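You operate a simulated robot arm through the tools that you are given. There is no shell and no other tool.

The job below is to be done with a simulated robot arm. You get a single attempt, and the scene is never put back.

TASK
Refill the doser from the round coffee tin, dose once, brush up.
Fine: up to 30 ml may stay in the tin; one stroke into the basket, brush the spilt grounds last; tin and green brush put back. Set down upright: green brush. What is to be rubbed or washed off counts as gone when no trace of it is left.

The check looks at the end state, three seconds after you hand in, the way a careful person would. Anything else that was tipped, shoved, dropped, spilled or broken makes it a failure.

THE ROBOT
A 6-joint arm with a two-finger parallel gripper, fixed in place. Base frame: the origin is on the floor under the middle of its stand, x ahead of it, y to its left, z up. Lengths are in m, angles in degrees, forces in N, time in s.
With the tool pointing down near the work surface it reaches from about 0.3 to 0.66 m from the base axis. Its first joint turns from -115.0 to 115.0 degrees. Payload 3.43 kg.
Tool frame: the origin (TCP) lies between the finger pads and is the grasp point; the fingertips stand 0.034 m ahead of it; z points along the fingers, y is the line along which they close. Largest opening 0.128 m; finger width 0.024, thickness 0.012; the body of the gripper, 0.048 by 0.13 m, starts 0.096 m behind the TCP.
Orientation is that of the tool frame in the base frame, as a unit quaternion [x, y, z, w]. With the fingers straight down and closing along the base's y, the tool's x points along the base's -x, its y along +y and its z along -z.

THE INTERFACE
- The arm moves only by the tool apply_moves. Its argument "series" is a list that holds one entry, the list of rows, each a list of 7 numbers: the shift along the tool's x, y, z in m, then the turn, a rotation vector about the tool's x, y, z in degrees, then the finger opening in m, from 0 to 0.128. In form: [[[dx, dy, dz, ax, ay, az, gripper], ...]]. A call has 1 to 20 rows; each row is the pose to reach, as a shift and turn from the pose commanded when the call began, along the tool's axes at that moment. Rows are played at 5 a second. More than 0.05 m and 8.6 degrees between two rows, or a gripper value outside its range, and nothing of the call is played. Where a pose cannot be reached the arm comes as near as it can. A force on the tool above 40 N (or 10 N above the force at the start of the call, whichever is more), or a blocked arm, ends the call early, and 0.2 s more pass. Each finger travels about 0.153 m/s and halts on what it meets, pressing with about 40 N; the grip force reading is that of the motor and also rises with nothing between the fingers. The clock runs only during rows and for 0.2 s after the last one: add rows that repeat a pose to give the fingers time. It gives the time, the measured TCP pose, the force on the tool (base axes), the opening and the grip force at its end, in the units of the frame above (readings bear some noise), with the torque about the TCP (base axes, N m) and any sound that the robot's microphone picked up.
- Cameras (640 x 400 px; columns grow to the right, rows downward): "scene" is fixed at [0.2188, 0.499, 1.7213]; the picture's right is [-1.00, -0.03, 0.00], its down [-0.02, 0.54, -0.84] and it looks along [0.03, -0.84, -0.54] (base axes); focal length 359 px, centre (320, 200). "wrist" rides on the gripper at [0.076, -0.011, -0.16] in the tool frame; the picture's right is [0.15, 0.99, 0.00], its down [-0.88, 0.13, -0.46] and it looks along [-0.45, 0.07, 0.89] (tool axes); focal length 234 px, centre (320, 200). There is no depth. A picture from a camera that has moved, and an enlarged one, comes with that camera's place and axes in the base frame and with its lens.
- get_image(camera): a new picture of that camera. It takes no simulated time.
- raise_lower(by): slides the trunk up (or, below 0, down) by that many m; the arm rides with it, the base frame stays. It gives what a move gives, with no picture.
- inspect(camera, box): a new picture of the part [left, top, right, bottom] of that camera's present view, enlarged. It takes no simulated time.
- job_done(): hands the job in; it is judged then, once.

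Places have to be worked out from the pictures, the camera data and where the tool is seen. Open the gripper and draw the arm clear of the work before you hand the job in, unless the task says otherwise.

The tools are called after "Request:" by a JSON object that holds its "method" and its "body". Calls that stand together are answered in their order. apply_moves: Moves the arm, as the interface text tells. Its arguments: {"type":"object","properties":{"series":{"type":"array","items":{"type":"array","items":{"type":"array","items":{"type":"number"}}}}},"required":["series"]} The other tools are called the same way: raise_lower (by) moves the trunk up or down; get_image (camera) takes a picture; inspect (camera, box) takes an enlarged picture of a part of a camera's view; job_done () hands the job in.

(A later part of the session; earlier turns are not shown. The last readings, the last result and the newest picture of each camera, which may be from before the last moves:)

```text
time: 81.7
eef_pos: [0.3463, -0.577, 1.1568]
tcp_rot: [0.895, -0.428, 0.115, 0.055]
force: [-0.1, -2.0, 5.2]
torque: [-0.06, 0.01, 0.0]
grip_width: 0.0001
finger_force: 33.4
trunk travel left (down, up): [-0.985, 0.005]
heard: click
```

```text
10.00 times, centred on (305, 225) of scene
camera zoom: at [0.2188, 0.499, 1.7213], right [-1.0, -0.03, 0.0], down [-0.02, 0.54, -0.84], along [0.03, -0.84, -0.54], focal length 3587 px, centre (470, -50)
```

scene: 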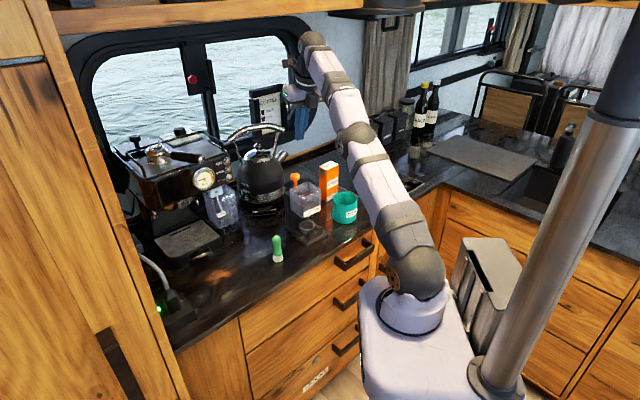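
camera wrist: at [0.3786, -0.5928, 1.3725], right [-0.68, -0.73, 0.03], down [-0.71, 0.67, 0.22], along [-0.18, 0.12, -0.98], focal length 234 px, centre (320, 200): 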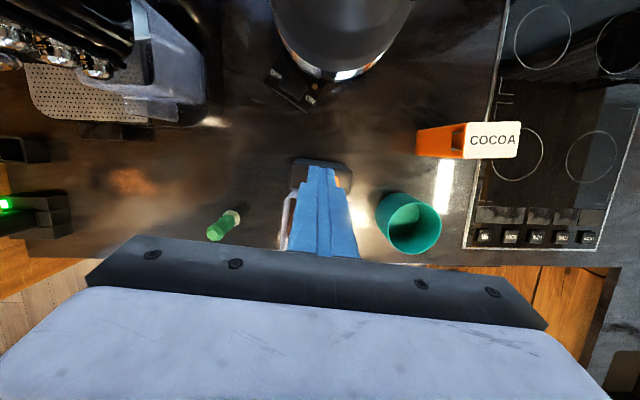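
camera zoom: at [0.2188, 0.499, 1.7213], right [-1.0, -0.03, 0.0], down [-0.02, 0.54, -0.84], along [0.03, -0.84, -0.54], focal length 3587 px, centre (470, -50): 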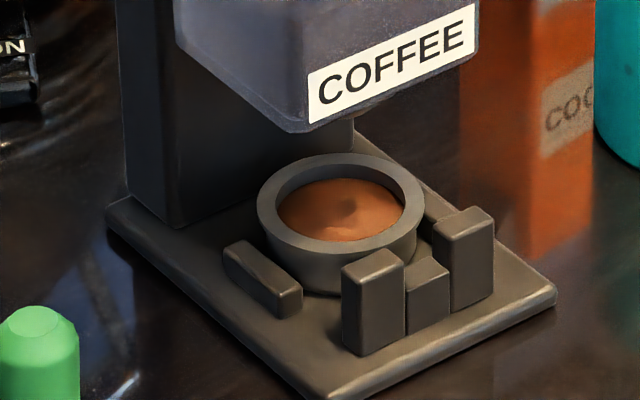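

The basket has received its dose, so the single stroke is done. I release the knob by going straight up 0.06 m and then look around for the spilt grounds.

Request:
{"method": "apply_moves", "body": {"series": [[[0.0025, 0, -0.0097, 0, 0, 0, 0], [0.005, 0, -0.0194, 0, 0, 0, 0], [0.01, 0, -0.0387, 0, 0, 0, 0], [0.015, 0, -0.0581, 0, 0, 0, 0], [0.015, 0, -0.0581, 0, 0, 0, 0]]]}}

Request:
{"method": "inspect", "body": {"camera": "scene", "box": [250, 160, 350, 240]}}

Request:
{"method": "inspect", "body": {"camera": "scene", "box": [150, 210, 310, 330]}}

Request:
{"method": "inspect", "body": {"camera": "wrist", "box": [40, 100, 280, 250]}}

```text
time: 82.9
eef_pos: [0.3465, -0.5767, 1.2149]
tcp_rot: [0.895, -0.427, 0.116, 0.053]
force: [-0.2, -0.5, -1.1]
torque: [-0.02, 0.02, 0.04]
grip_width: 0.0001
finger_force: 32.3
trunk travel left (down, up): [-0.985, 0.005]
```

```text
5.00 times, centred on (300, 200) of scene
camera zoom: at [0.2188, 0.499, 1.7213], right [-1.0, -0.03, 0.0], down [-0.02, 0.54, -0.84], along [0.03, -0.84, -0.54], focal length 1794 px, centre (420, 200)
```

zoom: 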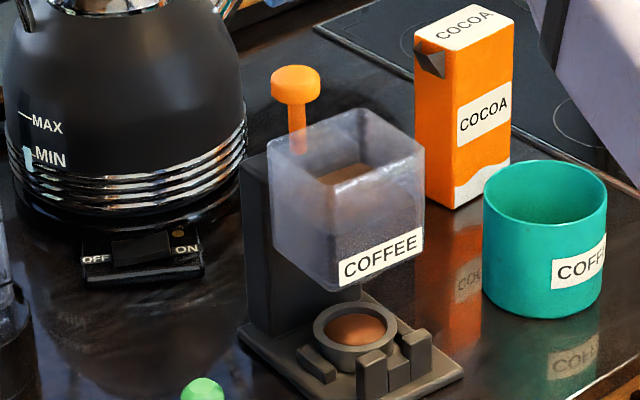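

```text
3.33 times, centred on (230, 270) of scene
camera zoom: at [0.2188, 0.499, 1.7213], right [-1.0, -0.03, 0.0], down [-0.02, 0.54, -0.84], along [0.03, -0.84, -0.54], focal length 1196 px, centre (620, -33)
```

zoom: 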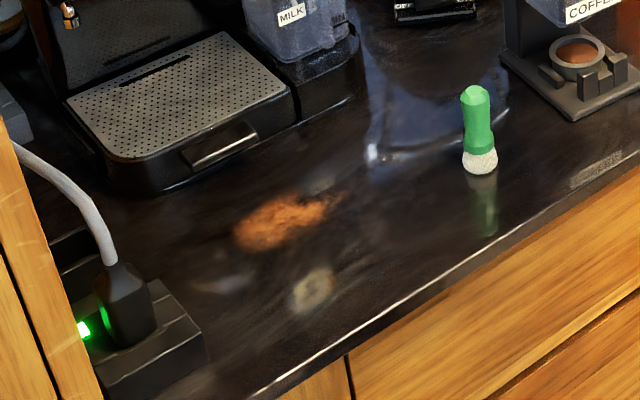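

```text
2.67 times, centred on (160, 175) of wrist
camera zoom: at [0.3758, -0.5961, 1.3895], right [-0.68, -0.73, 0.03], down [-0.71, 0.67, 0.22], along [-0.18, 0.13, -0.98], focal length 624 px, centre (747, 267)
```

zoom: 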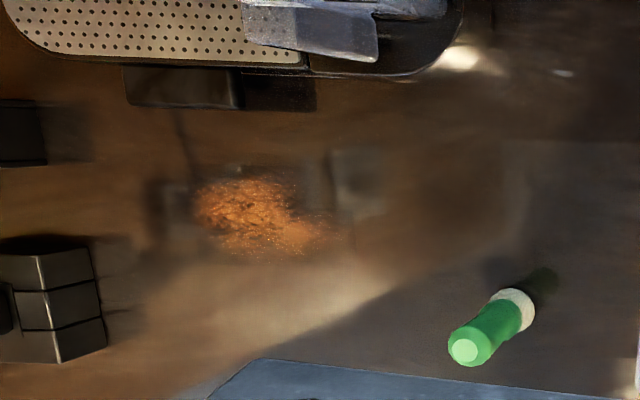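

The knob sprang back up, the basket holds the dose, and the spilt grounds are a brown patch on the counter around (0.56,-0.30), left of the brush. I move off the doser toward the brush at a safe height and bring the tool vertical.

Request:
{"method": "apply_moves", "body": {"series": [[[-0.0168, -0.0276, -0.0208, 0, 0, 0, 0], [-0.0335, -0.0552, -0.0416, 0, 0, 0, 0], [-0.0503, -0.0827, -0.0625, 0, 0, 0, 0], [-0.067, -0.1103, -0.0833, 0, 0, 0, 0], [-0.0838, -0.1379, -0.1041, 0, 0, 0, 0], [-0.0838, -0.1379, -0.1041, 0, -7.5, 0, 0], [-0.0838, -0.1379, -0.1041, 0, -15, 0, 0], [-0.0838, -0.1379, -0.1041, 0, -15, 0, 0]]]}}

Request:
{"method": "get_image", "body": {"camera": "scene"}}

```text
time: 84.7
eef_pos: [0.3452, -0.4293, 1.293]
tcp_rot: [0.909, -0.417, 0.002, -0.009]
force: [0.1, 0.5, -0.6]
torque: [0.04, -0.01, -0.04]
grip_width: 0.0
finger_force: 33.2
out of reach, approached as far as the arm can: row 4, 5, 6, 7, 8
trunk travel left (down, up): [-0.985, 0.005]
```

```text
taken
```

scene: 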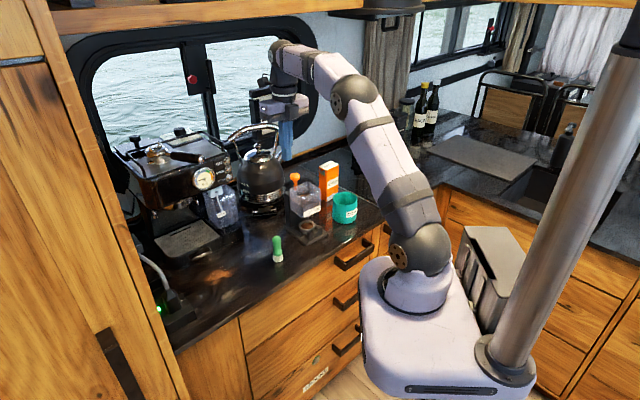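

The stop is from the wrist roll nearing its limit, as the position is well inside the reach. I roll the tool back 170° about its axis so the camera faces inward again.

Request:
{"method": "apply_moves", "body": {"series": [[[0, 0, 0, 0, 0, -8.5, 0], [0, 0, 0, 0, 0, -17, 0], [0, 0, 0, 0, 0, -25.5, 0], [0, 0, 0, 0, 0, -34, 0], [0, 0, 0, 0, 0, -42.5, 0], [0, 0, 0, 0, 0, -51, 0], [0, 0, 0, 0, 0, -59.5, 0], [0, 0, 0, 0, 0, -68, 0], [0, 0, 0, 0, 0, -76.5, 0], [0, 0, 0, 0, 0, -85, 0], [0, 0, 0, 0, 0, -93.5, 0], [0, 0, 0, 0, 0, -102, 0], [0, 0, 0, 0, 0, -110.5, 0], [0, 0, 0, 0, 0, -119, 0], [0, 0, 0, 0, 0, -127.5, 0], [0, 0, 0, 0, 0, -136, 0], [0, 0, 0, 0, 0, -144.5, 0], [0, 0, 0, 0, 0, -153, 0], [0, 0, 0, 0, 0, -161.5, 0], [0, 0, 0, 0, 0, -170, 0]]]}}

Request:
{"method": "get_image", "body": {"camera": "wrist"}}

```text
time: 88.9
eef_pos: [0.3459, -0.4313, 1.291]
tcp_rot: [0.506, 0.862, 0.002, -0.002]
force: [-1.0, -0.6, 0.1]
torque: [-0.04, 0.03, -0.04]
grip_width: 0.0
finger_force: 33.0
trunk travel left (down, up): [-0.985, 0.005]
```

```text
taken
camera wrist: at [0.2996, -0.372, 1.4512], right [0.79, 0.61, 0.0], down [0.54, -0.71, 0.45], along [0.28, -0.35, -0.89], focal length 234 px, centre (320, 200)
```

wrist: 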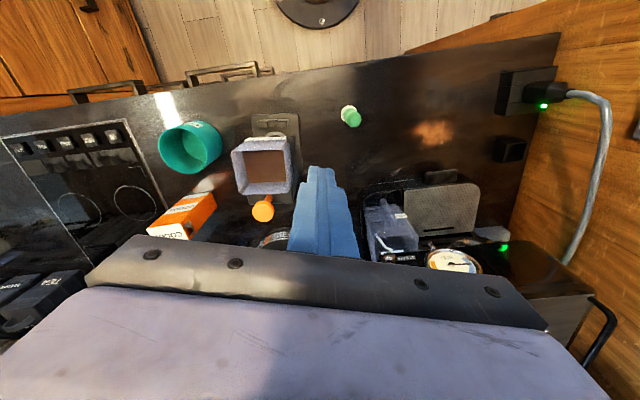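

Camera faces inward now and I can see brush, patch and machine. I move over the brush at (0.387,-0.3825), opening the fingers to 0.08 m, and stay high.

Request:
{"method": "apply_moves", "body": {"series": [[[0.0075, 0.0199, 0, 0, 0, 0, 0.03], [0.015, 0.0397, 0, 0, 0, 0, 0.06], [0.0225, 0.0596, 0, 0, 0, 0, 0.08], [0.0225, 0.0596, 0.04, 0, 0, 0, 0.08], [0.0225, 0.0596, 0.08, 0, 0, 0, 0.08], [0.0225, 0.0596, 0.12, 0, 0, 0, 0.08], [0.0225, 0.0596, 0.15, 0, 0, 0, 0.08], [0.0225, 0.0596, 0.15, 0, 0, 0, 0.08]]]}}

Request:
{"method": "get_image", "body": {"camera": "wrist"}}

Request:
{"method": "inspect", "body": {"camera": "scene", "box": [200, 180, 340, 280]}}

```text
time: 90.7
eef_pos: [0.3837, -0.3814, 1.1414]
tcp_rot: [0.508, 0.861, 0.003, -0.003]
force: [-0.5, 0.5, 0.2]
torque: [-0.02, 0.01, 0.0]
grip_width: 0.0801
finger_force: 0.1
trunk travel left (down, up): [-0.985, 0.005]
```

```text
taken
camera wrist: at [0.3389, -0.3208, 1.3013], right [0.79, 0.61, 0.0], down [0.54, -0.71, 0.45], along [0.27, -0.36, -0.89], focal length 234 px, centre (320, 200)
```

wrist: 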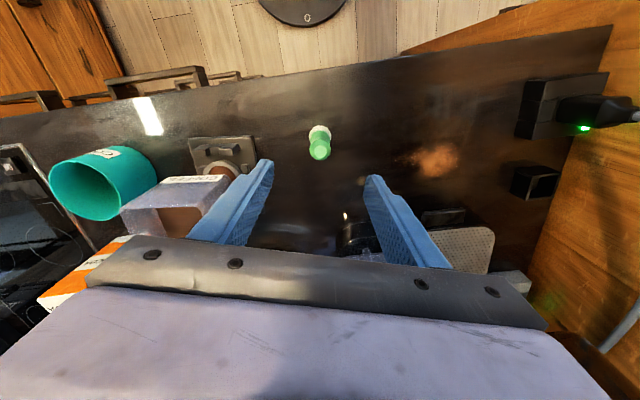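

```text
4.00 times, centred on (270, 230) of scene
camera zoom: at [0.2188, 0.499, 1.7213], right [-1.0, -0.03, 0.0], down [-0.02, 0.54, -0.84], along [0.03, -0.84, -0.54], focal length 1435 px, centre (520, 80)
```

zoom: 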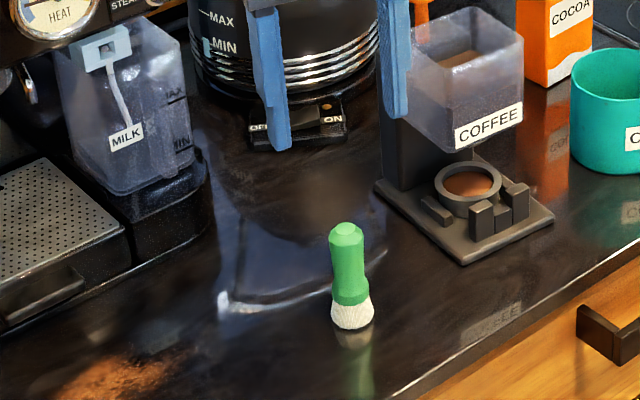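

The TCP is directly above the brush (brush axis ≈(0.384,-0.382), top z≈1.013). I descend to grip height z≈0.985 with fingers open around the handle.

Request:
{"method": "apply_moves", "body": {"series": [[[0, 0, 0.03, 0, 0, 0, 0.08], [0, 0, 0.06, 0, 0, 0, 0.08], [0, 0, 0.09, 0, 0, 0, 0.08], [0, 0, 0.115, 0, 0, 0, 0.08], [0, 0, 0.135, 0, 0, 0, 0.08], [0, 0, 0.155, 0, 0, 0, 0.08], [0, 0, 0.155, 0, 0, 0, 0.08]]]}}

Request:
{"method": "get_image", "body": {"camera": "wrist"}}

Request:
{"method": "inspect", "body": {"camera": "scene", "box": [230, 210, 330, 280]}}

```text
time: 92.3
eef_pos: [0.3851, -0.3811, 0.9865]
tcp_rot: [0.508, 0.861, 0.001, -0.002]
force: [0.6, 0.4, -0.9]
torque: [-0.03, -0.01, -0.04]
grip_width: 0.0801
finger_force: 0.1
trunk travel left (down, up): [-0.985, 0.005]
```

```text
taken
camera wrist: at [0.3393, -0.3209, 1.1461], right [0.79, 0.61, 0.0], down [0.54, -0.71, 0.45], along [0.27, -0.36, -0.89], focal length 234 px, centre (320, 200)
```

wrist: 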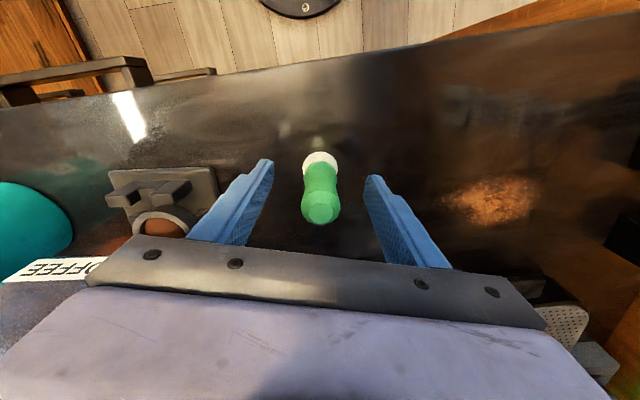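

```text
5.71 times, centred on (280, 245) of scene
camera zoom: at [0.2188, 0.499, 1.7213], right [-1.0, -0.03, 0.0], down [-0.02, 0.54, -0.84], along [0.03, -0.84, -0.54], focal length 2050 px, centre (549, -57)
```

zoom: 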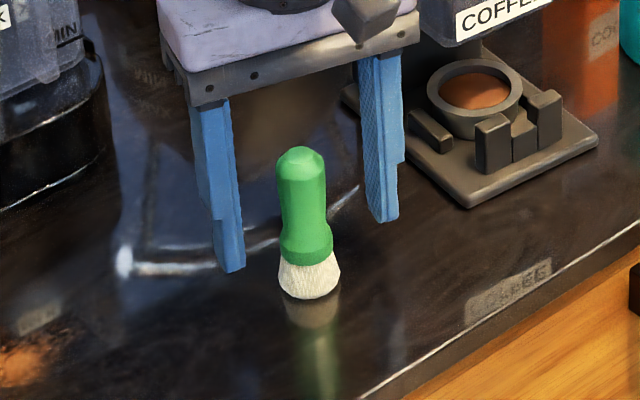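

The brush stands centred between the pads. I close on the handle.

Request:
{"method": "apply_moves", "body": {"series": [[[0, 0, 0, 0, 0, 0, 0.06], [0, 0, 0, 0, 0, 0, 0.045], [0, 0, 0, 0, 0, 0, 0.035], [0, 0, 0, 0, 0, 0, 0.028], [0, 0, 0, 0, 0, 0, 0.022], [0, 0, 0, 0, 0, 0, 0.018], [0, 0, 0, 0, 0, 0, 0.018]]]}}

Request:
{"method": "get_image", "body": {"camera": "wrist"}}

Request:
{"method": "inspect", "body": {"camera": "scene", "box": [230, 210, 330, 280]}}

```text
time: 93.9
eef_pos: [0.3858, -0.3816, 0.9854]
tcp_rot: [0.508, 0.862, 0.002, -0.003]
force: [0.1, -0.4, 0.5]
torque: [0.0, 0.07, -0.02]
grip_width: 0.0268
finger_force: 40.1
trunk travel left (down, up): [-0.985, 0.005]
```

```text
taken
camera wrist: at [0.3394, -0.3211, 1.1462], right [0.79, 0.61, 0.0], down [0.54, -0.71, 0.45], along [0.27, -0.36, -0.89], focal length 234 px, centre (320, 200)
```

wrist: 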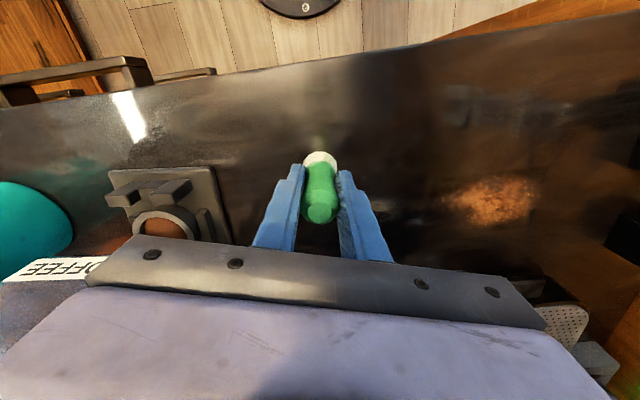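

```text
5.71 times, centred on (280, 245) of scene
camera zoom: at [0.2188, 0.499, 1.7213], right [-1.0, -0.03, 0.0], down [-0.02, 0.54, -0.84], along [0.03, -0.84, -0.54], focal length 2050 px, centre (549, -57)
```

zoom: 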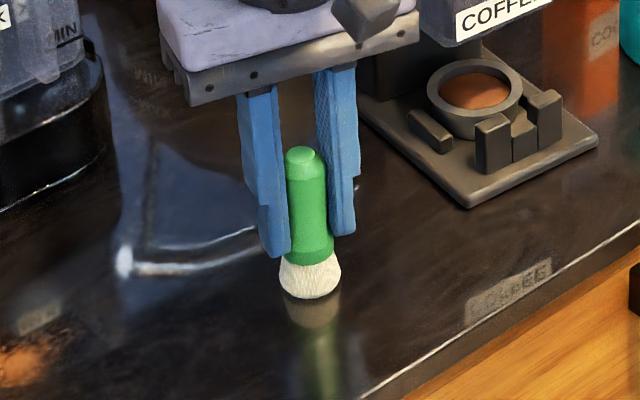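

The brush is gripped (0.0268 m), home pose TCP (0.3853,-0.3813,0.986). I lift it 0.03 m and carry it to the near end of the grounds patch at about (0.501,-0.339).

Request:
{"method": "apply_moves", "body": {"series": [[[0, 0, -0.01, 0, 0, 0, 0.018], [0, 0, -0.03, 0, 0, 0, 0.018], [-0.0038, 0.0244, -0.03, 0, 0, 0, 0.018], [-0.0077, 0.0488, -0.03, 0, 0, 0, 0.018], [-0.0115, 0.0731, -0.03, 0, 0, 0, 0.018], [-0.0154, 0.0975, -0.03, 0, 0, 0, 0.018], [-0.0192, 0.1219, -0.03, 0, 0, 0, 0.018], [-0.0192, 0.1219, -0.03, 0, 0, 0, 0.018]]]}}

Request:
{"method": "get_image", "body": {"camera": "wrist"}}

Request:
{"method": "inspect", "body": {"camera": "scene", "box": [160, 200, 300, 300]}}

```text
time: 95.7
eef_pos: [0.5041, -0.3391, 1.015]
tcp_rot: [0.508, 0.861, 0.002, -0.003]
force: [0.4, -0.1, -0.8]
torque: [0.01, -0.01, 0.0]
grip_width: 0.027
finger_force: 40.2
trunk travel left (down, up): [-0.985, 0.005]
```

```text
taken
camera wrist: at [0.4582, -0.2802, 1.176], right [0.8, 0.61, 0.0], down [0.54, -0.71, 0.45], along [0.27, -0.36, -0.89], focal length 234 px, centre (320, 200)
```

wrist: 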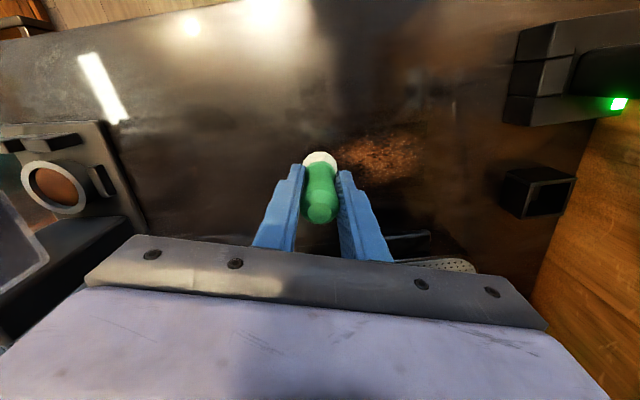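

```text
4.00 times, centred on (230, 250) of scene
camera zoom: at [0.2188, 0.499, 1.7213], right [-1.0, -0.03, 0.0], down [-0.02, 0.54, -0.84], along [0.03, -0.84, -0.54], focal length 1435 px, centre (680, 0)
```

zoom: 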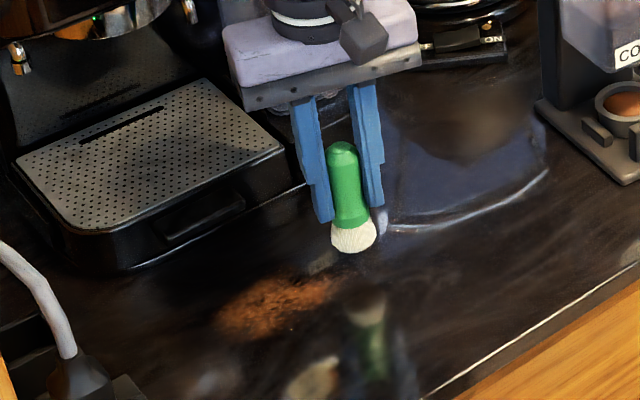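

Now the patch is close in view next to the brush; I enlarge it to map its exact outline.

Request:
{"method": "inspect", "body": {"camera": "wrist", "box": [290, 90, 490, 215]}}

Request:
{"method": "inspect", "body": {"camera": "scene", "box": [195, 255, 265, 300]}}

```text
3.20 times, centred on (390, 152) of wrist
camera zoom: at [0.4582, -0.2802, 1.176], right [0.8, 0.61, 0.0], down [0.54, -0.71, 0.45], along [0.27, -0.36, -0.89], focal length 749 px, centre (96, 352)
```

zoom: 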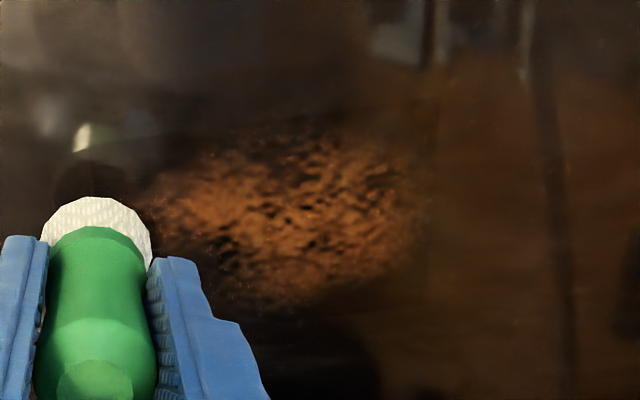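

```text
8.89 times, centred on (230, 278) of scene
camera zoom: at [0.2188, 0.499, 1.7213], right [-1.0, -0.03, 0.0], down [-0.02, 0.54, -0.84], along [0.03, -0.84, -0.54], focal length 3189 px, centre (1120, -489)
```

zoom: 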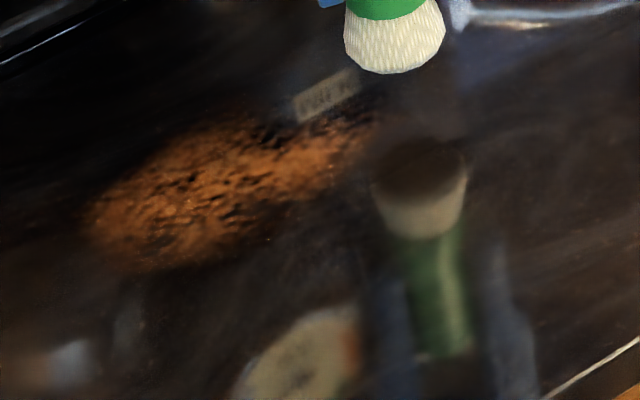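

The patch spans roughly ±0.055 m by ±0.04 m around (0.559,-0.299). I lower the brush to its standing height plus 1 mm on the inner side and sweep two lanes across.

Request:
{"method": "apply_moves", "body": {"series": [[[0.0385, 0.0024, 0, 0, 0, 0, 0.018], [0.0385, 0.0024, 0.02, 0, 0, 0, 0.018], [0.0385, 0.0024, 0.031, 0, 0, 0, 0.018], [0.0385, 0.0224, 0.031, 0, 0, 0, 0.018], [0.0385, 0.0424, 0.031, 0, 0, 0, 0.018], [0.0385, 0.0624, 0.031, 0, 0, 0, 0.018], [0.0385, 0.0824, 0.031, 0, 0, 0, 0.018], [0.0385, 0.1024, 0.031, 0, 0, 0, 0.018], [0.0385, 0.1224, 0.031, 0, 0, 0, 0.018], [0.0235, 0.1224, 0.031, 0, 0, 0, 0.018], [0.0235, 0.1024, 0.031, 0, 0, 0, 0.018], [0.0235, 0.0824, 0.031, 0, 0, 0, 0.018], [0.0235, 0.0624, 0.031, 0, 0, 0, 0.018], [0.0235, 0.0424, 0.031, 0, 0, 0, 0.018], [0.0235, 0.0224, 0.031, 0, 0, 0, 0.018], [0.0235, 0.0024, 0.031, 0, 0, 0, 0.018]]]}}

Request:
{"method": "get_image", "body": {"camera": "wrist"}}

Request:
{"method": "inspect", "body": {"camera": "scene", "box": [180, 230, 280, 300]}}

```text
time: 99.1
eef_pos: [0.4917, -0.3176, 0.9856]
tcp_rot: [0.507, 0.862, 0.004, -0.004]
force: [-1.0, 0.7, 3.4]
torque: [-0.04, -0.01, -0.06]
grip_width: 0.027
finger_force: 40.2
trunk travel left (down, up): [-0.985, 0.005]
```

```text
taken
camera wrist: at [0.4453, -0.2566, 1.1463], right [0.79, 0.61, 0.0], down [0.54, -0.71, 0.45], along [0.27, -0.35, -0.89], focal length 234 px, centre (320, 200)
```

wrist: 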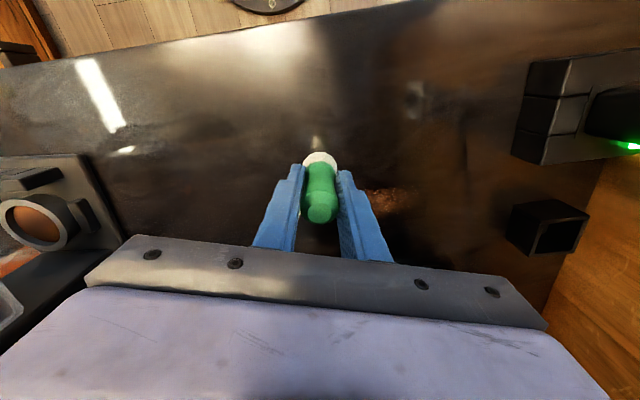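

```text
5.71 times, centred on (230, 265) of scene
camera zoom: at [0.2188, 0.499, 1.7213], right [-1.0, -0.03, 0.0], down [-0.02, 0.54, -0.84], along [0.03, -0.84, -0.54], focal length 2050 px, centre (834, -171)
```

zoom: 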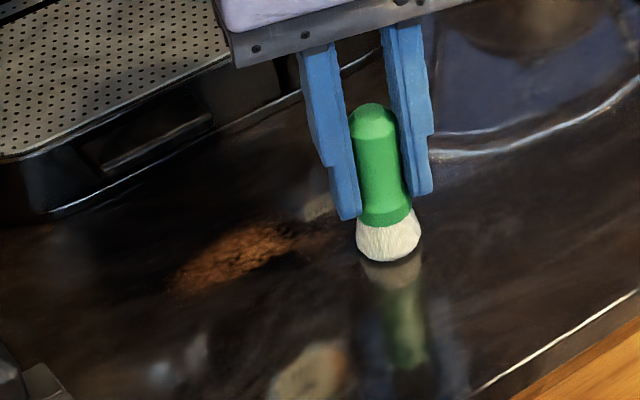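

The brushed strip is clean, and only the outer part of the patch remains. I sweep the next two lanes further out.

Request:
{"method": "apply_moves", "body": {"series": [[[-0.015, 0, 0, 0, 0, 0, 0.018], [-0.015, 0.02, 0, 0, 0, 0, 0.018], [-0.015, 0.04, 0, 0, 0, 0, 0.018], [-0.015, 0.06, 0, 0, 0, 0, 0.018], [-0.015, 0.08, 0, 0, 0, 0, 0.018], [-0.015, 0.1, 0, 0, 0, 0, 0.018], [-0.015, 0.11, 0, 0, 0, 0, 0.018], [-0.03, 0.095, 0, 0, 0, 0, 0.018], [-0.03, 0.075, 0, 0, 0, 0, 0.018], [-0.03, 0.055, 0, 0, 0, 0, 0.018], [-0.03, 0.035, 0, 0, 0, 0, 0.018], [-0.03, 0.015, 0, 0, 0, 0, 0.018], [-0.03, 0, 0, 0, 0, 0, 0.018]]]}}

Request:
{"method": "get_image", "body": {"camera": "wrist"}}

Request:
{"method": "inspect", "body": {"camera": "scene", "box": [180, 230, 280, 300]}}

```text
time: 101.9
eef_pos: [0.5077, -0.3424, 0.9873]
tcp_rot: [0.507, 0.862, 0.002, -0.002]
force: [0.1, 1.0, 4.8]
torque: [0.02, -0.02, -0.02]
grip_width: 0.0269
finger_force: 39.5
out of reach, approached as far as the arm can: row 7, 8
trunk travel left (down, up): [-0.985, 0.005]
```

```text
taken
camera wrist: at [0.4612, -0.282, 1.1462], right [0.79, 0.61, 0.0], down [0.54, -0.71, 0.45], along [0.28, -0.36, -0.89], focal length 234 px, centre (320, 200)
```

wrist: 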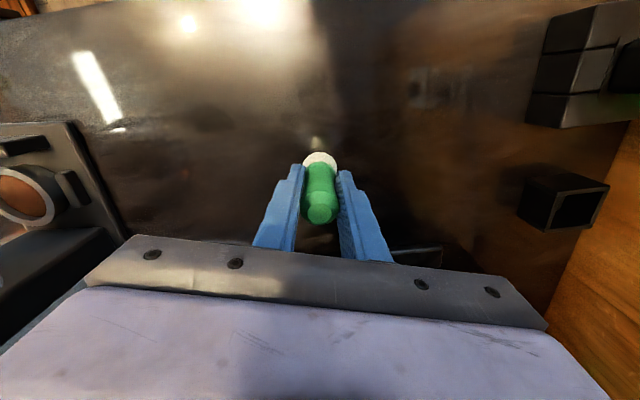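

```text
5.71 times, centred on (230, 265) of scene
camera zoom: at [0.2188, 0.499, 1.7213], right [-1.0, -0.03, 0.0], down [-0.02, 0.54, -0.84], along [0.03, -0.84, -0.54], focal length 2050 px, centre (834, -171)
```

zoom: 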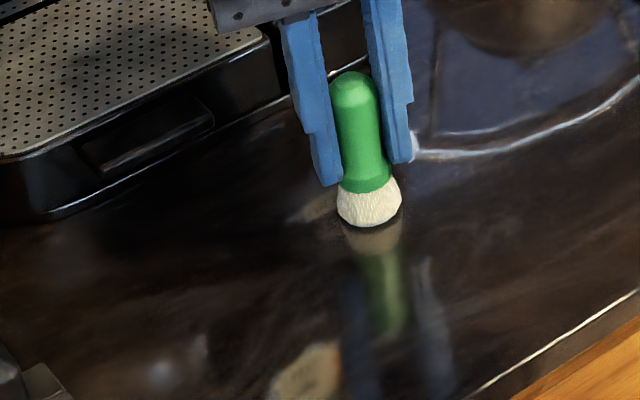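

The patch appears gone. I zoom in hard on the area from both cameras to look for leftover traces.

Request:
{"method": "inspect", "body": {"camera": "scene", "box": [190, 250, 250, 290]}}

Request:
{"method": "inspect", "body": {"camera": "wrist", "box": [320, 90, 480, 250]}}

Request:
{"method": "inspect", "body": {"camera": "scene", "box": [240, 190, 340, 260]}}

```text
10.00 times, centred on (220, 270) of scene
camera zoom: at [0.2188, 0.499, 1.7213], right [-1.0, -0.03, 0.0], down [-0.02, 0.54, -0.84], along [0.03, -0.84, -0.54], focal length 3587 px, centre (1320, -500)
```

zoom: 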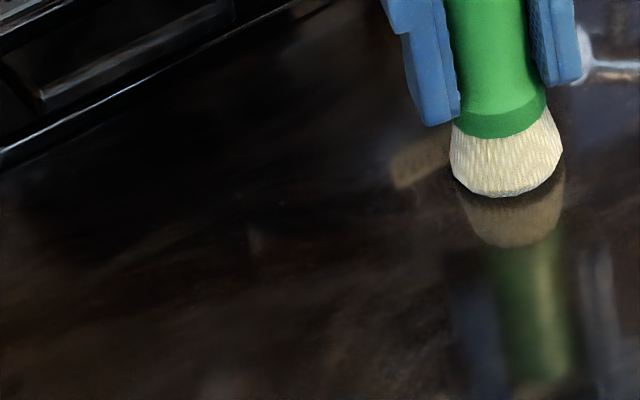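

```text
2.50 times, centred on (400, 170) of wrist
camera zoom: at [0.4612, -0.282, 1.1462], right [0.79, 0.61, 0.0], down [0.54, -0.71, 0.45], along [0.28, -0.36, -0.89], focal length 585 px, centre (120, 275)
```

zoom: 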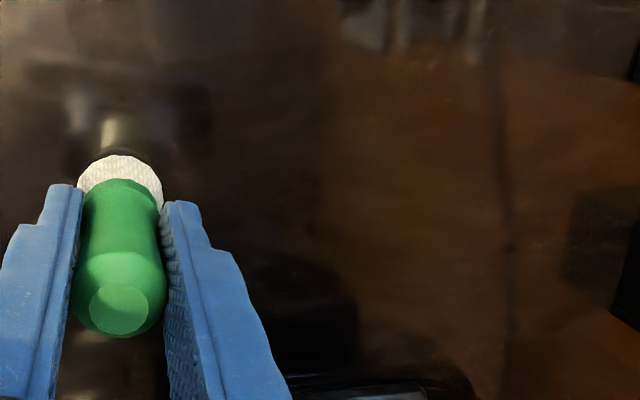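

```text
5.71 times, centred on (290, 225) of scene
camera zoom: at [0.2188, 0.499, 1.7213], right [-1.0, -0.03, 0.0], down [-0.02, 0.54, -0.84], along [0.03, -0.84, -0.54], focal length 2050 px, centre (491, 57)
```

zoom: 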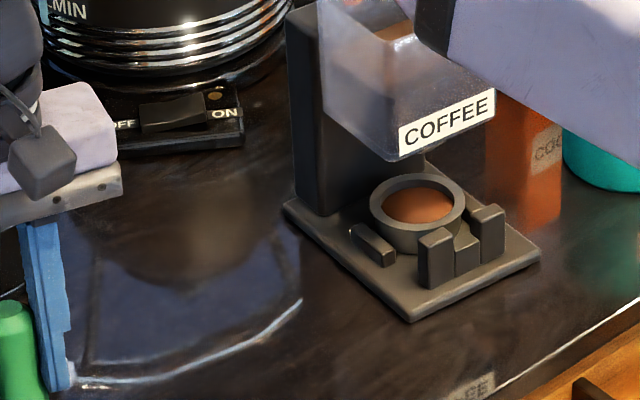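

No trace shows from either camera, though the outer rim of the patch lay at the edge of my reach. To be thorough I tilt the brush 8° outward and sweep three more lanes over the outer part.

Request:
{"method": "apply_moves", "body": {"series": [[[0, 0, -0.003, 0, 0, 0, 0.018], [0.003, 0, -0.003, -2.18, -3.35, 0, 0.018], [0.003, 0, -0.0015, -4.37, -6.7, 0, 0.018], [0.003, 0.022, -0.0015, -4.37, -6.7, 0, 0.018], [0.003, 0.044, -0.0015, -4.37, -6.7, 0, 0.018], [0.003, 0.066, -0.0015, -4.37, -6.7, 0, 0.018], [0.003, 0.088, -0.0015, -4.37, -6.7, 0, 0.018], [0.003, 0.11, -0.0015, -4.37, -6.7, 0, 0.018], [-0.009, 0.1, -0.0015, -4.37, -6.7, 0, 0.018], [-0.009, 0.078, -0.0015, -4.37, -6.7, 0, 0.018], [-0.009, 0.056, -0.0015, -4.37, -6.7, 0, 0.018], [-0.009, 0.034, -0.0015, -4.37, -6.7, 0, 0.018], [-0.009, 0.012, -0.0015, -4.37, -6.7, 0, 0.018], [0.015, 0.005, -0.0015, -4.37, -6.7, 0, 0.018], [0.015, 0.027, -0.0015, -4.37, -6.7, 0, 0.018], [0.015, 0.049, -0.0015, -4.37, -6.7, 0, 0.018], [0.015, 0.071, -0.0015, -4.37, -6.7, 0, 0.018], [0.015, 0.093, -0.0015, -4.37, -6.7, 0, 0.018], [0.015, 0.115, -0.0015, -4.37, -6.7, 0, 0.018], [0.015, 0.12, -0.0015, -4.37, -6.7, 0, 0.018]]]}}

Request:
{"method": "get_image", "body": {"camera": "wrist"}}

Request:
{"method": "inspect", "body": {"camera": "scene", "box": [170, 230, 290, 310]}}

```text
time: 106.1
eef_pos: [0.6037, -0.2733, 0.987]
tcp_rot: [0.507, 0.859, 0.006, 0.067]
force: [-2.3, -2.9, 7.8]
torque: [-0.21, 0.22, 0.03]
grip_width: 0.0267
finger_force: 39.7
trunk travel left (down, up): [-0.985, 0.005]
```

```text
taken
camera wrist: at [0.5384, -0.2024, 1.1363], right [0.79, 0.61, 0.06], down [0.48, -0.68, 0.56], along [0.38, -0.41, -0.83], focal length 234 px, centre (320, 200)
```

wrist: 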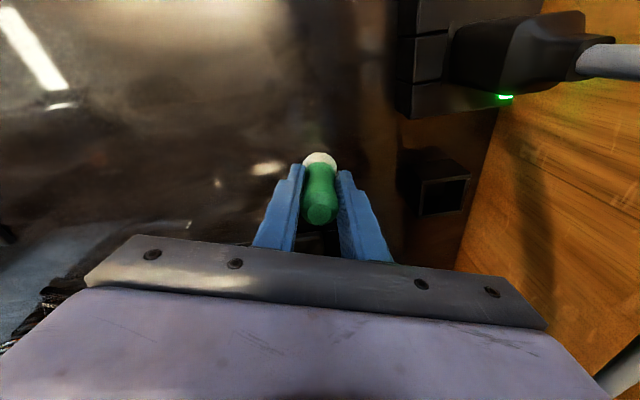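

```text
5.00 times, centred on (230, 270) of scene
camera zoom: at [0.2188, 0.499, 1.7213], right [-1.0, -0.03, 0.0], down [-0.02, 0.54, -0.84], along [0.03, -0.84, -0.54], focal length 1794 px, centre (770, -150)
```

zoom: 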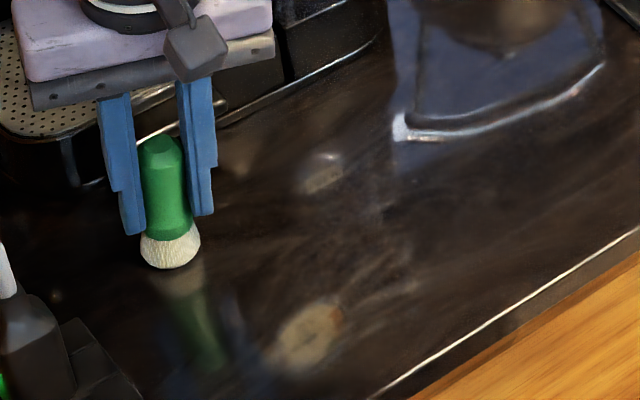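

Those lanes went through without hindrance. I lift the brush, set it vertical again and draw back a bit to inspect the whole counter for leftovers.

Request:
{"method": "apply_moves", "body": {"series": [[[0, 0, -0.02, 0, 0, 0, 0.018], [0, 0, -0.05, 2.18, 3.35, 0, 0.018], [0, 0, -0.08, 4.37, 6.7, 0, 0.018], [0.02, -0.04, -0.08, 4.37, 6.7, 0, 0.018], [0.04, -0.08, -0.08, 4.37, 6.7, 0, 0.018], [0.05, -0.12, -0.08, 4.37, 6.7, 0, 0.018], [0.05, -0.12, -0.08, 4.37, 6.7, 0, 0.018]]]}}

Request:
{"method": "get_image", "body": {"camera": "wrist"}}

Request:
{"method": "inspect", "body": {"camera": "scene", "box": [160, 220, 280, 310]}}

```text
time: 107.7
eef_pos: [0.4672, -0.2824, 1.0509]
tcp_rot: [0.507, 0.862, 0.001, -0.003]
force: [1.0, -0.3, -0.8]
torque: [-0.03, 0.02, 0.01]
grip_width: 0.027
finger_force: 40.0
trunk travel left (down, up): [-0.985, 0.005]
```

```text
taken
camera wrist: at [0.4224, -0.2222, 1.2113], right [0.79, 0.61, 0.0], down [0.54, -0.71, 0.45], along [0.27, -0.36, -0.89], focal length 234 px, centre (320, 200)
```

wrist: 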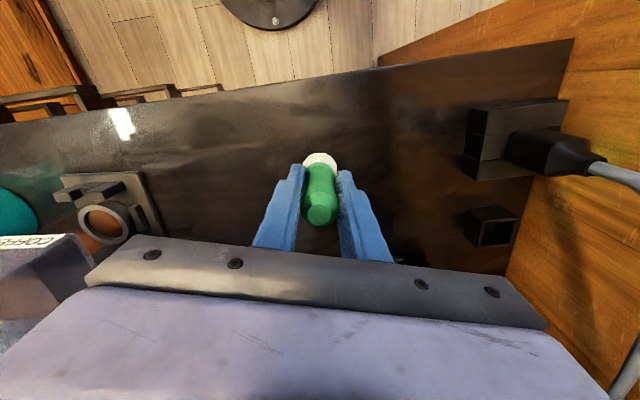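

```text
4.44 times, centred on (220, 265) of scene
camera zoom: at [0.2188, 0.499, 1.7213], right [-1.0, -0.03, 0.0], down [-0.02, 0.54, -0.84], along [0.03, -0.84, -0.54], focal length 1594 px, centre (764, -89)
```

zoom: 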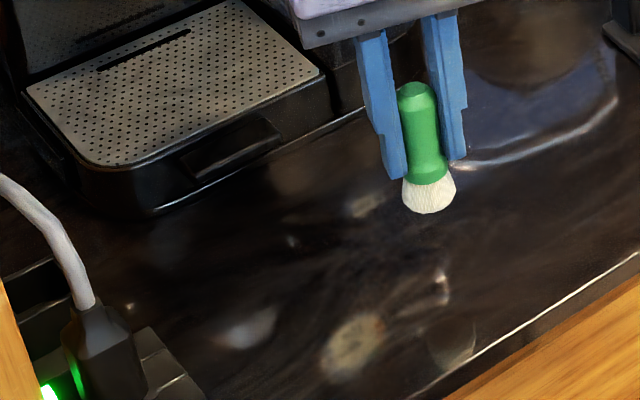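

The grounds patch is gone; what remains look like reflections, but I check two small bright spots more closely.

Request:
{"method": "inspect", "body": {"camera": "scene", "box": [195, 255, 265, 305]}}

Request:
{"method": "inspect", "body": {"camera": "wrist", "box": [330, 80, 480, 270]}}

Request:
{"method": "inspect", "body": {"camera": "wrist", "box": [30, 90, 310, 260]}}

```text
8.00 times, centred on (230, 280) of scene
camera zoom: at [0.2188, 0.499, 1.7213], right [-1.0, -0.03, 0.0], down [-0.02, 0.54, -0.84], along [0.03, -0.84, -0.54], focal length 2870 px, centre (1040, -440)
```

zoom: 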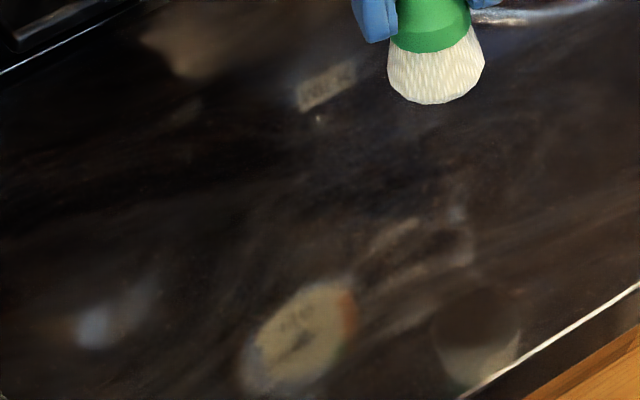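

```text
2.11 times, centred on (405, 175) of wrist
camera zoom: at [0.4224, -0.2222, 1.2113], right [0.79, 0.61, 0.0], down [0.54, -0.71, 0.45], along [0.27, -0.36, -0.89], focal length 493 px, centre (141, 253)
```

zoom: 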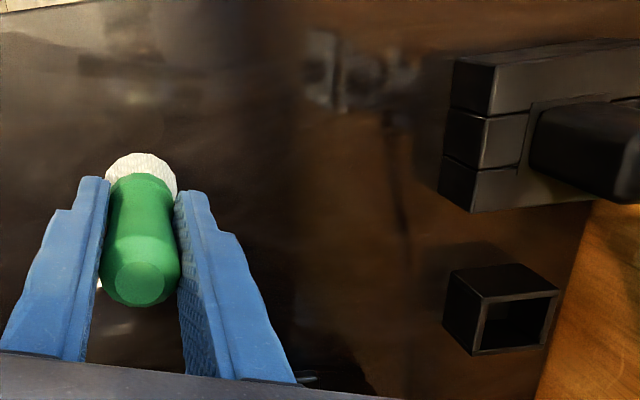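

```text
2.29 times, centred on (170, 175) of wrist
camera zoom: at [0.4224, -0.2222, 1.2113], right [0.79, 0.61, 0.0], down [0.54, -0.71, 0.45], along [0.27, -0.36, -0.89], focal length 535 px, centre (663, 257)
```

zoom: 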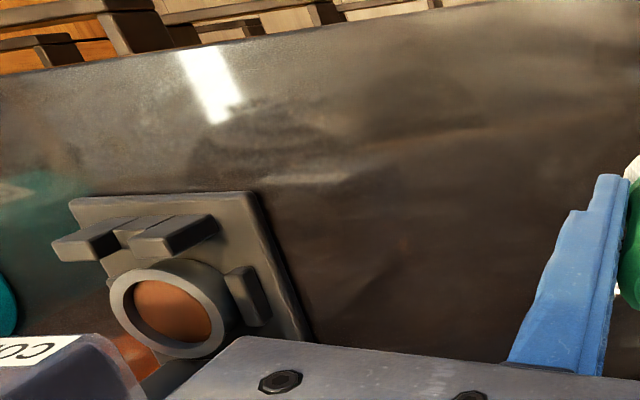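

Those spots are reflections (the gauge, the MILK label, the bristles), so the counter is clean. I carry the brush back above its home spot and lower to 5 mm above the counter.

Request:
{"method": "apply_moves", "body": {"series": [[[-0.012, -0.0297, 0, 0, 0, 0, 0.018], [-0.0239, -0.0594, 0, 0, 0, 0, 0.018], [-0.0359, -0.089, 0, 0, 0, 0, 0.018], [-0.0478, -0.1187, 0, 0, 0, 0, 0.018], [-0.0478, -0.1187, 0.025, 0, 0, 0, 0.018], [-0.0478, -0.1187, 0.045, 0, 0, 0, 0.018], [-0.0478, -0.1187, 0.06, 0, 0, 0, 0.018], [-0.0478, -0.1187, 0.06, 0, 0, 0, 0.018]]]}}

Request:
{"method": "get_image", "body": {"camera": "wrist"}}

Request:
{"method": "inspect", "body": {"camera": "scene", "box": [230, 210, 330, 280]}}

```text
time: 109.5
eef_pos: [0.3839, -0.3816, 0.9906]
tcp_rot: [0.509, 0.861, 0.002, -0.003]
force: [-0.9, -0.2, -0.8]
torque: [-0.02, -0.02, 0.0]
grip_width: 0.0269
finger_force: 39.9
trunk travel left (down, up): [-0.985, 0.005]
```

```text
taken
camera wrist: at [0.3395, -0.3209, 1.1505], right [0.79, 0.61, 0.0], down [0.54, -0.71, 0.45], along [0.27, -0.36, -0.89], focal length 234 px, centre (320, 200)
```

wrist: 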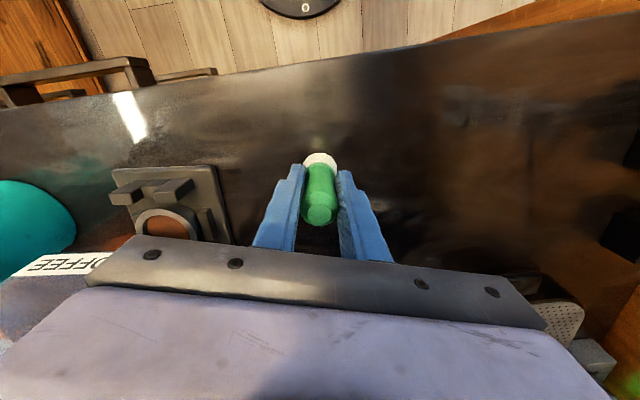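

```text
5.71 times, centred on (280, 245) of scene
camera zoom: at [0.2188, 0.499, 1.7213], right [-1.0, -0.03, 0.0], down [-0.02, 0.54, -0.84], along [0.03, -0.84, -0.54], focal length 2050 px, centre (549, -57)
```

zoom: 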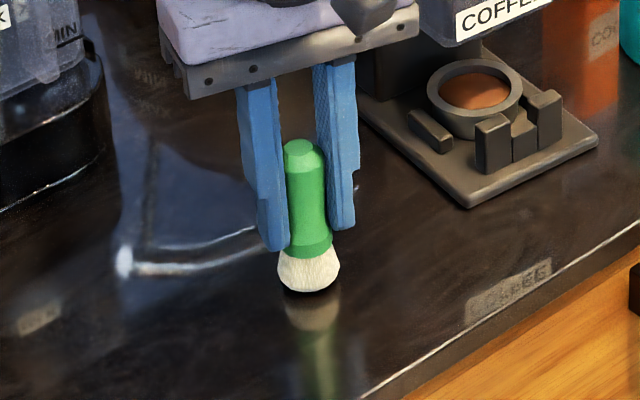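

The brush hangs exactly over its home spot, about 5 mm up. I lower it gently to contact.

Request:
{"method": "apply_moves", "body": {"series": [[[0, 0, 0.002, 0, 0, 0, 0.018], [0, 0, 0.0035, 0, 0, 0, 0.018], [0, 0, 0.0045, 0, 0, 0, 0.018], [0, 0, 0.005, 0, 0, 0, 0.018], [0, 0, 0.005, 0, 0, 0, 0.018]]]}}

Request:
{"method": "inspect", "body": {"camera": "scene", "box": [250, 220, 310, 270]}}

```text
time: 110.7
eef_pos: [0.3861, -0.3804, 0.986]
tcp_rot: [0.508, 0.861, 0.002, -0.002]
force: [-0.2, 0.4, 4.6]
torque: [-0.05, -0.02, 0.04]
grip_width: 0.0267
finger_force: 40.2
trunk travel left (down, up): [-0.985, 0.005]
```

```text
8.00 times, centred on (280, 245) of scene
camera zoom: at [0.2188, 0.499, 1.7213], right [-1.0, -0.03, 0.0], down [-0.02, 0.54, -0.84], along [0.03, -0.84, -0.54], focal length 2870 px, centre (640, -160)
```

zoom: 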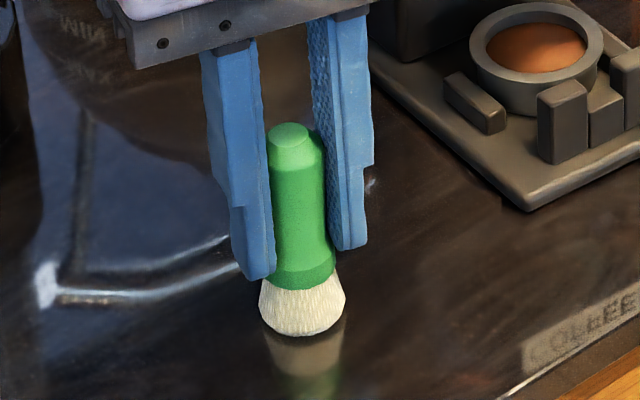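

Contact at about 5 N, brush upright. I open the fingers slowly and check that it stands.

Request:
{"method": "apply_moves", "body": {"series": [[[0, 0, -0.0005, 0, 0, 0, 0.026], [0, 0, -0.0005, 0, 0, 0, 0.03], [0, 0, -0.0005, 0, 0, 0, 0.036], [0, 0, -0.0005, 0, 0, 0, 0.045], [0, 0, -0.0005, 0, 0, 0, 0.06], [0, 0, -0.0005, 0, 0, 0, 0.08], [0, 0, -0.0005, 0, 0, 0, 0.08]]]}}

Request:
{"method": "inspect", "body": {"camera": "scene", "box": [250, 220, 310, 270]}}

Request:
{"method": "get_image", "body": {"camera": "wrist"}}

```text
time: 112.3
eef_pos: [0.387, -0.3797, 0.987]
tcp_rot: [0.508, 0.861, 0.003, -0.003]
force: [0.3, -0.1, -0.2]
torque: [-0.04, 0.0, 0.02]
grip_width: 0.0803
finger_force: 0.0
trunk travel left (down, up): [-0.985, 0.005]
```

```text
8.00 times, centred on (280, 245) of scene
camera zoom: at [0.2188, 0.499, 1.7213], right [-1.0, -0.03, 0.0], down [-0.02, 0.54, -0.84], along [0.03, -0.84, -0.54], focal length 2870 px, centre (640, -160)
```

zoom: 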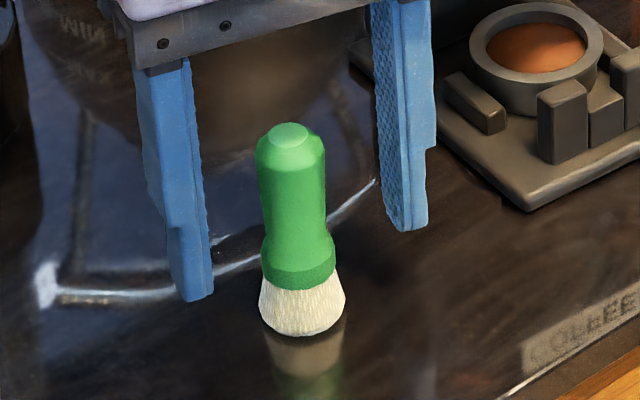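

```text
taken
camera wrist: at [0.3403, -0.3209, 1.1461], right [0.79, 0.61, 0.0], down [0.54, -0.71, 0.45], along [0.27, -0.36, -0.89], focal length 234 px, centre (320, 200)
```

wrist: 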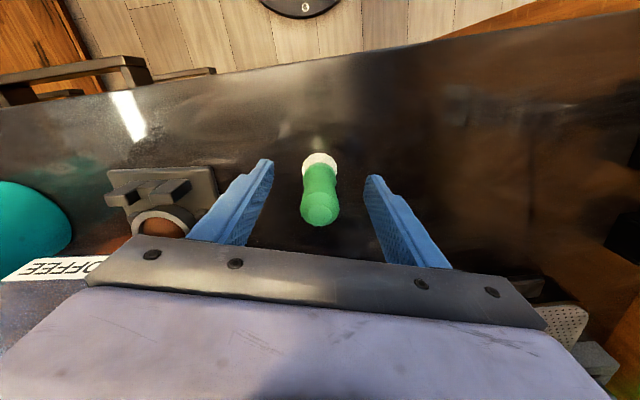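

The brush stands upright on its old spot. I go straight up with open fingers, well clear of it.

Request:
{"method": "apply_moves", "body": {"series": [[[0, 0, -0.02, 0, 0, 0, 0.08], [0, 0, -0.05, 0, 0, 0, 0.08], [0, 0, -0.09, 0, 0, 0, 0.08], [0, 0, -0.13, 0, 0, 0, 0.08], [0, 0, -0.17, 0, 0, 0, 0.08], [0, 0, -0.21, 0, 0, 0, 0.08], [0, 0, -0.25, 0, 0, 0, 0.08], [0, 0, -0.25, 0, 0, 0, 0.08]]]}}

Request:
{"method": "get_image", "body": {"camera": "wrist"}}

Request:
{"method": "get_image", "body": {"camera": "scene"}}

Request:
{"method": "inspect", "body": {"camera": "scene", "box": [160, 150, 400, 310]}}

```text
time: 114.1
eef_pos: [0.3857, -0.3826, 1.2364]
tcp_rot: [0.508, 0.861, 0.004, -0.003]
force: [0.1, 0.7, 0.1]
torque: [0.01, 0.0, -0.02]
grip_width: 0.0802
finger_force: 0.0
trunk travel left (down, up): [-0.985, 0.005]
```

```text
taken
camera wrist: at [0.3406, -0.3223, 1.3964], right [0.79, 0.61, 0.0], down [0.54, -0.71, 0.45], along [0.27, -0.36, -0.89], focal length 234 px, centre (320, 200)
```

wrist: 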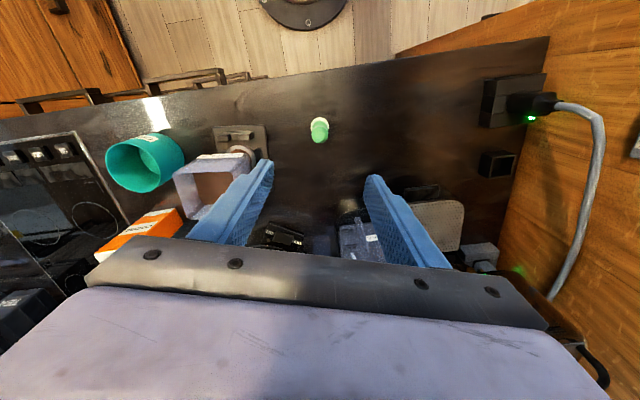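

```text
taken
```

scene: 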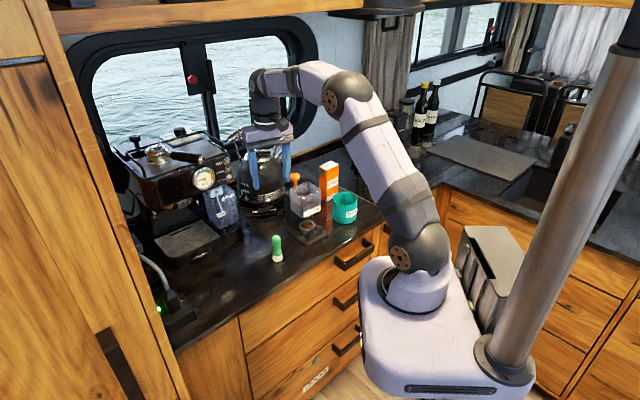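

```text
2.50 times, centred on (280, 230) of scene
camera zoom: at [0.2188, 0.499, 1.7213], right [-1.0, -0.03, 0.0], down [-0.02, 0.54, -0.84], along [0.03, -0.84, -0.54], focal length 897 px, centre (420, 125)
```

zoom: 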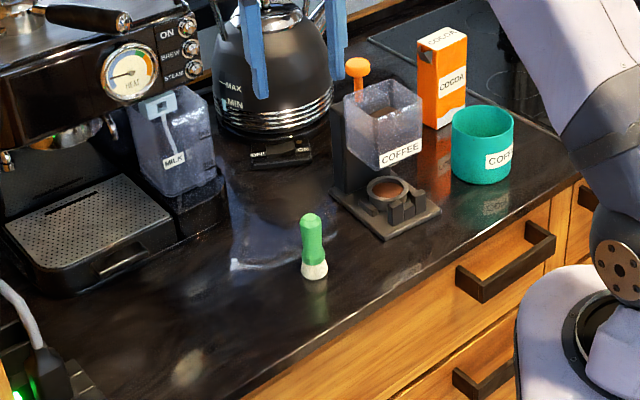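

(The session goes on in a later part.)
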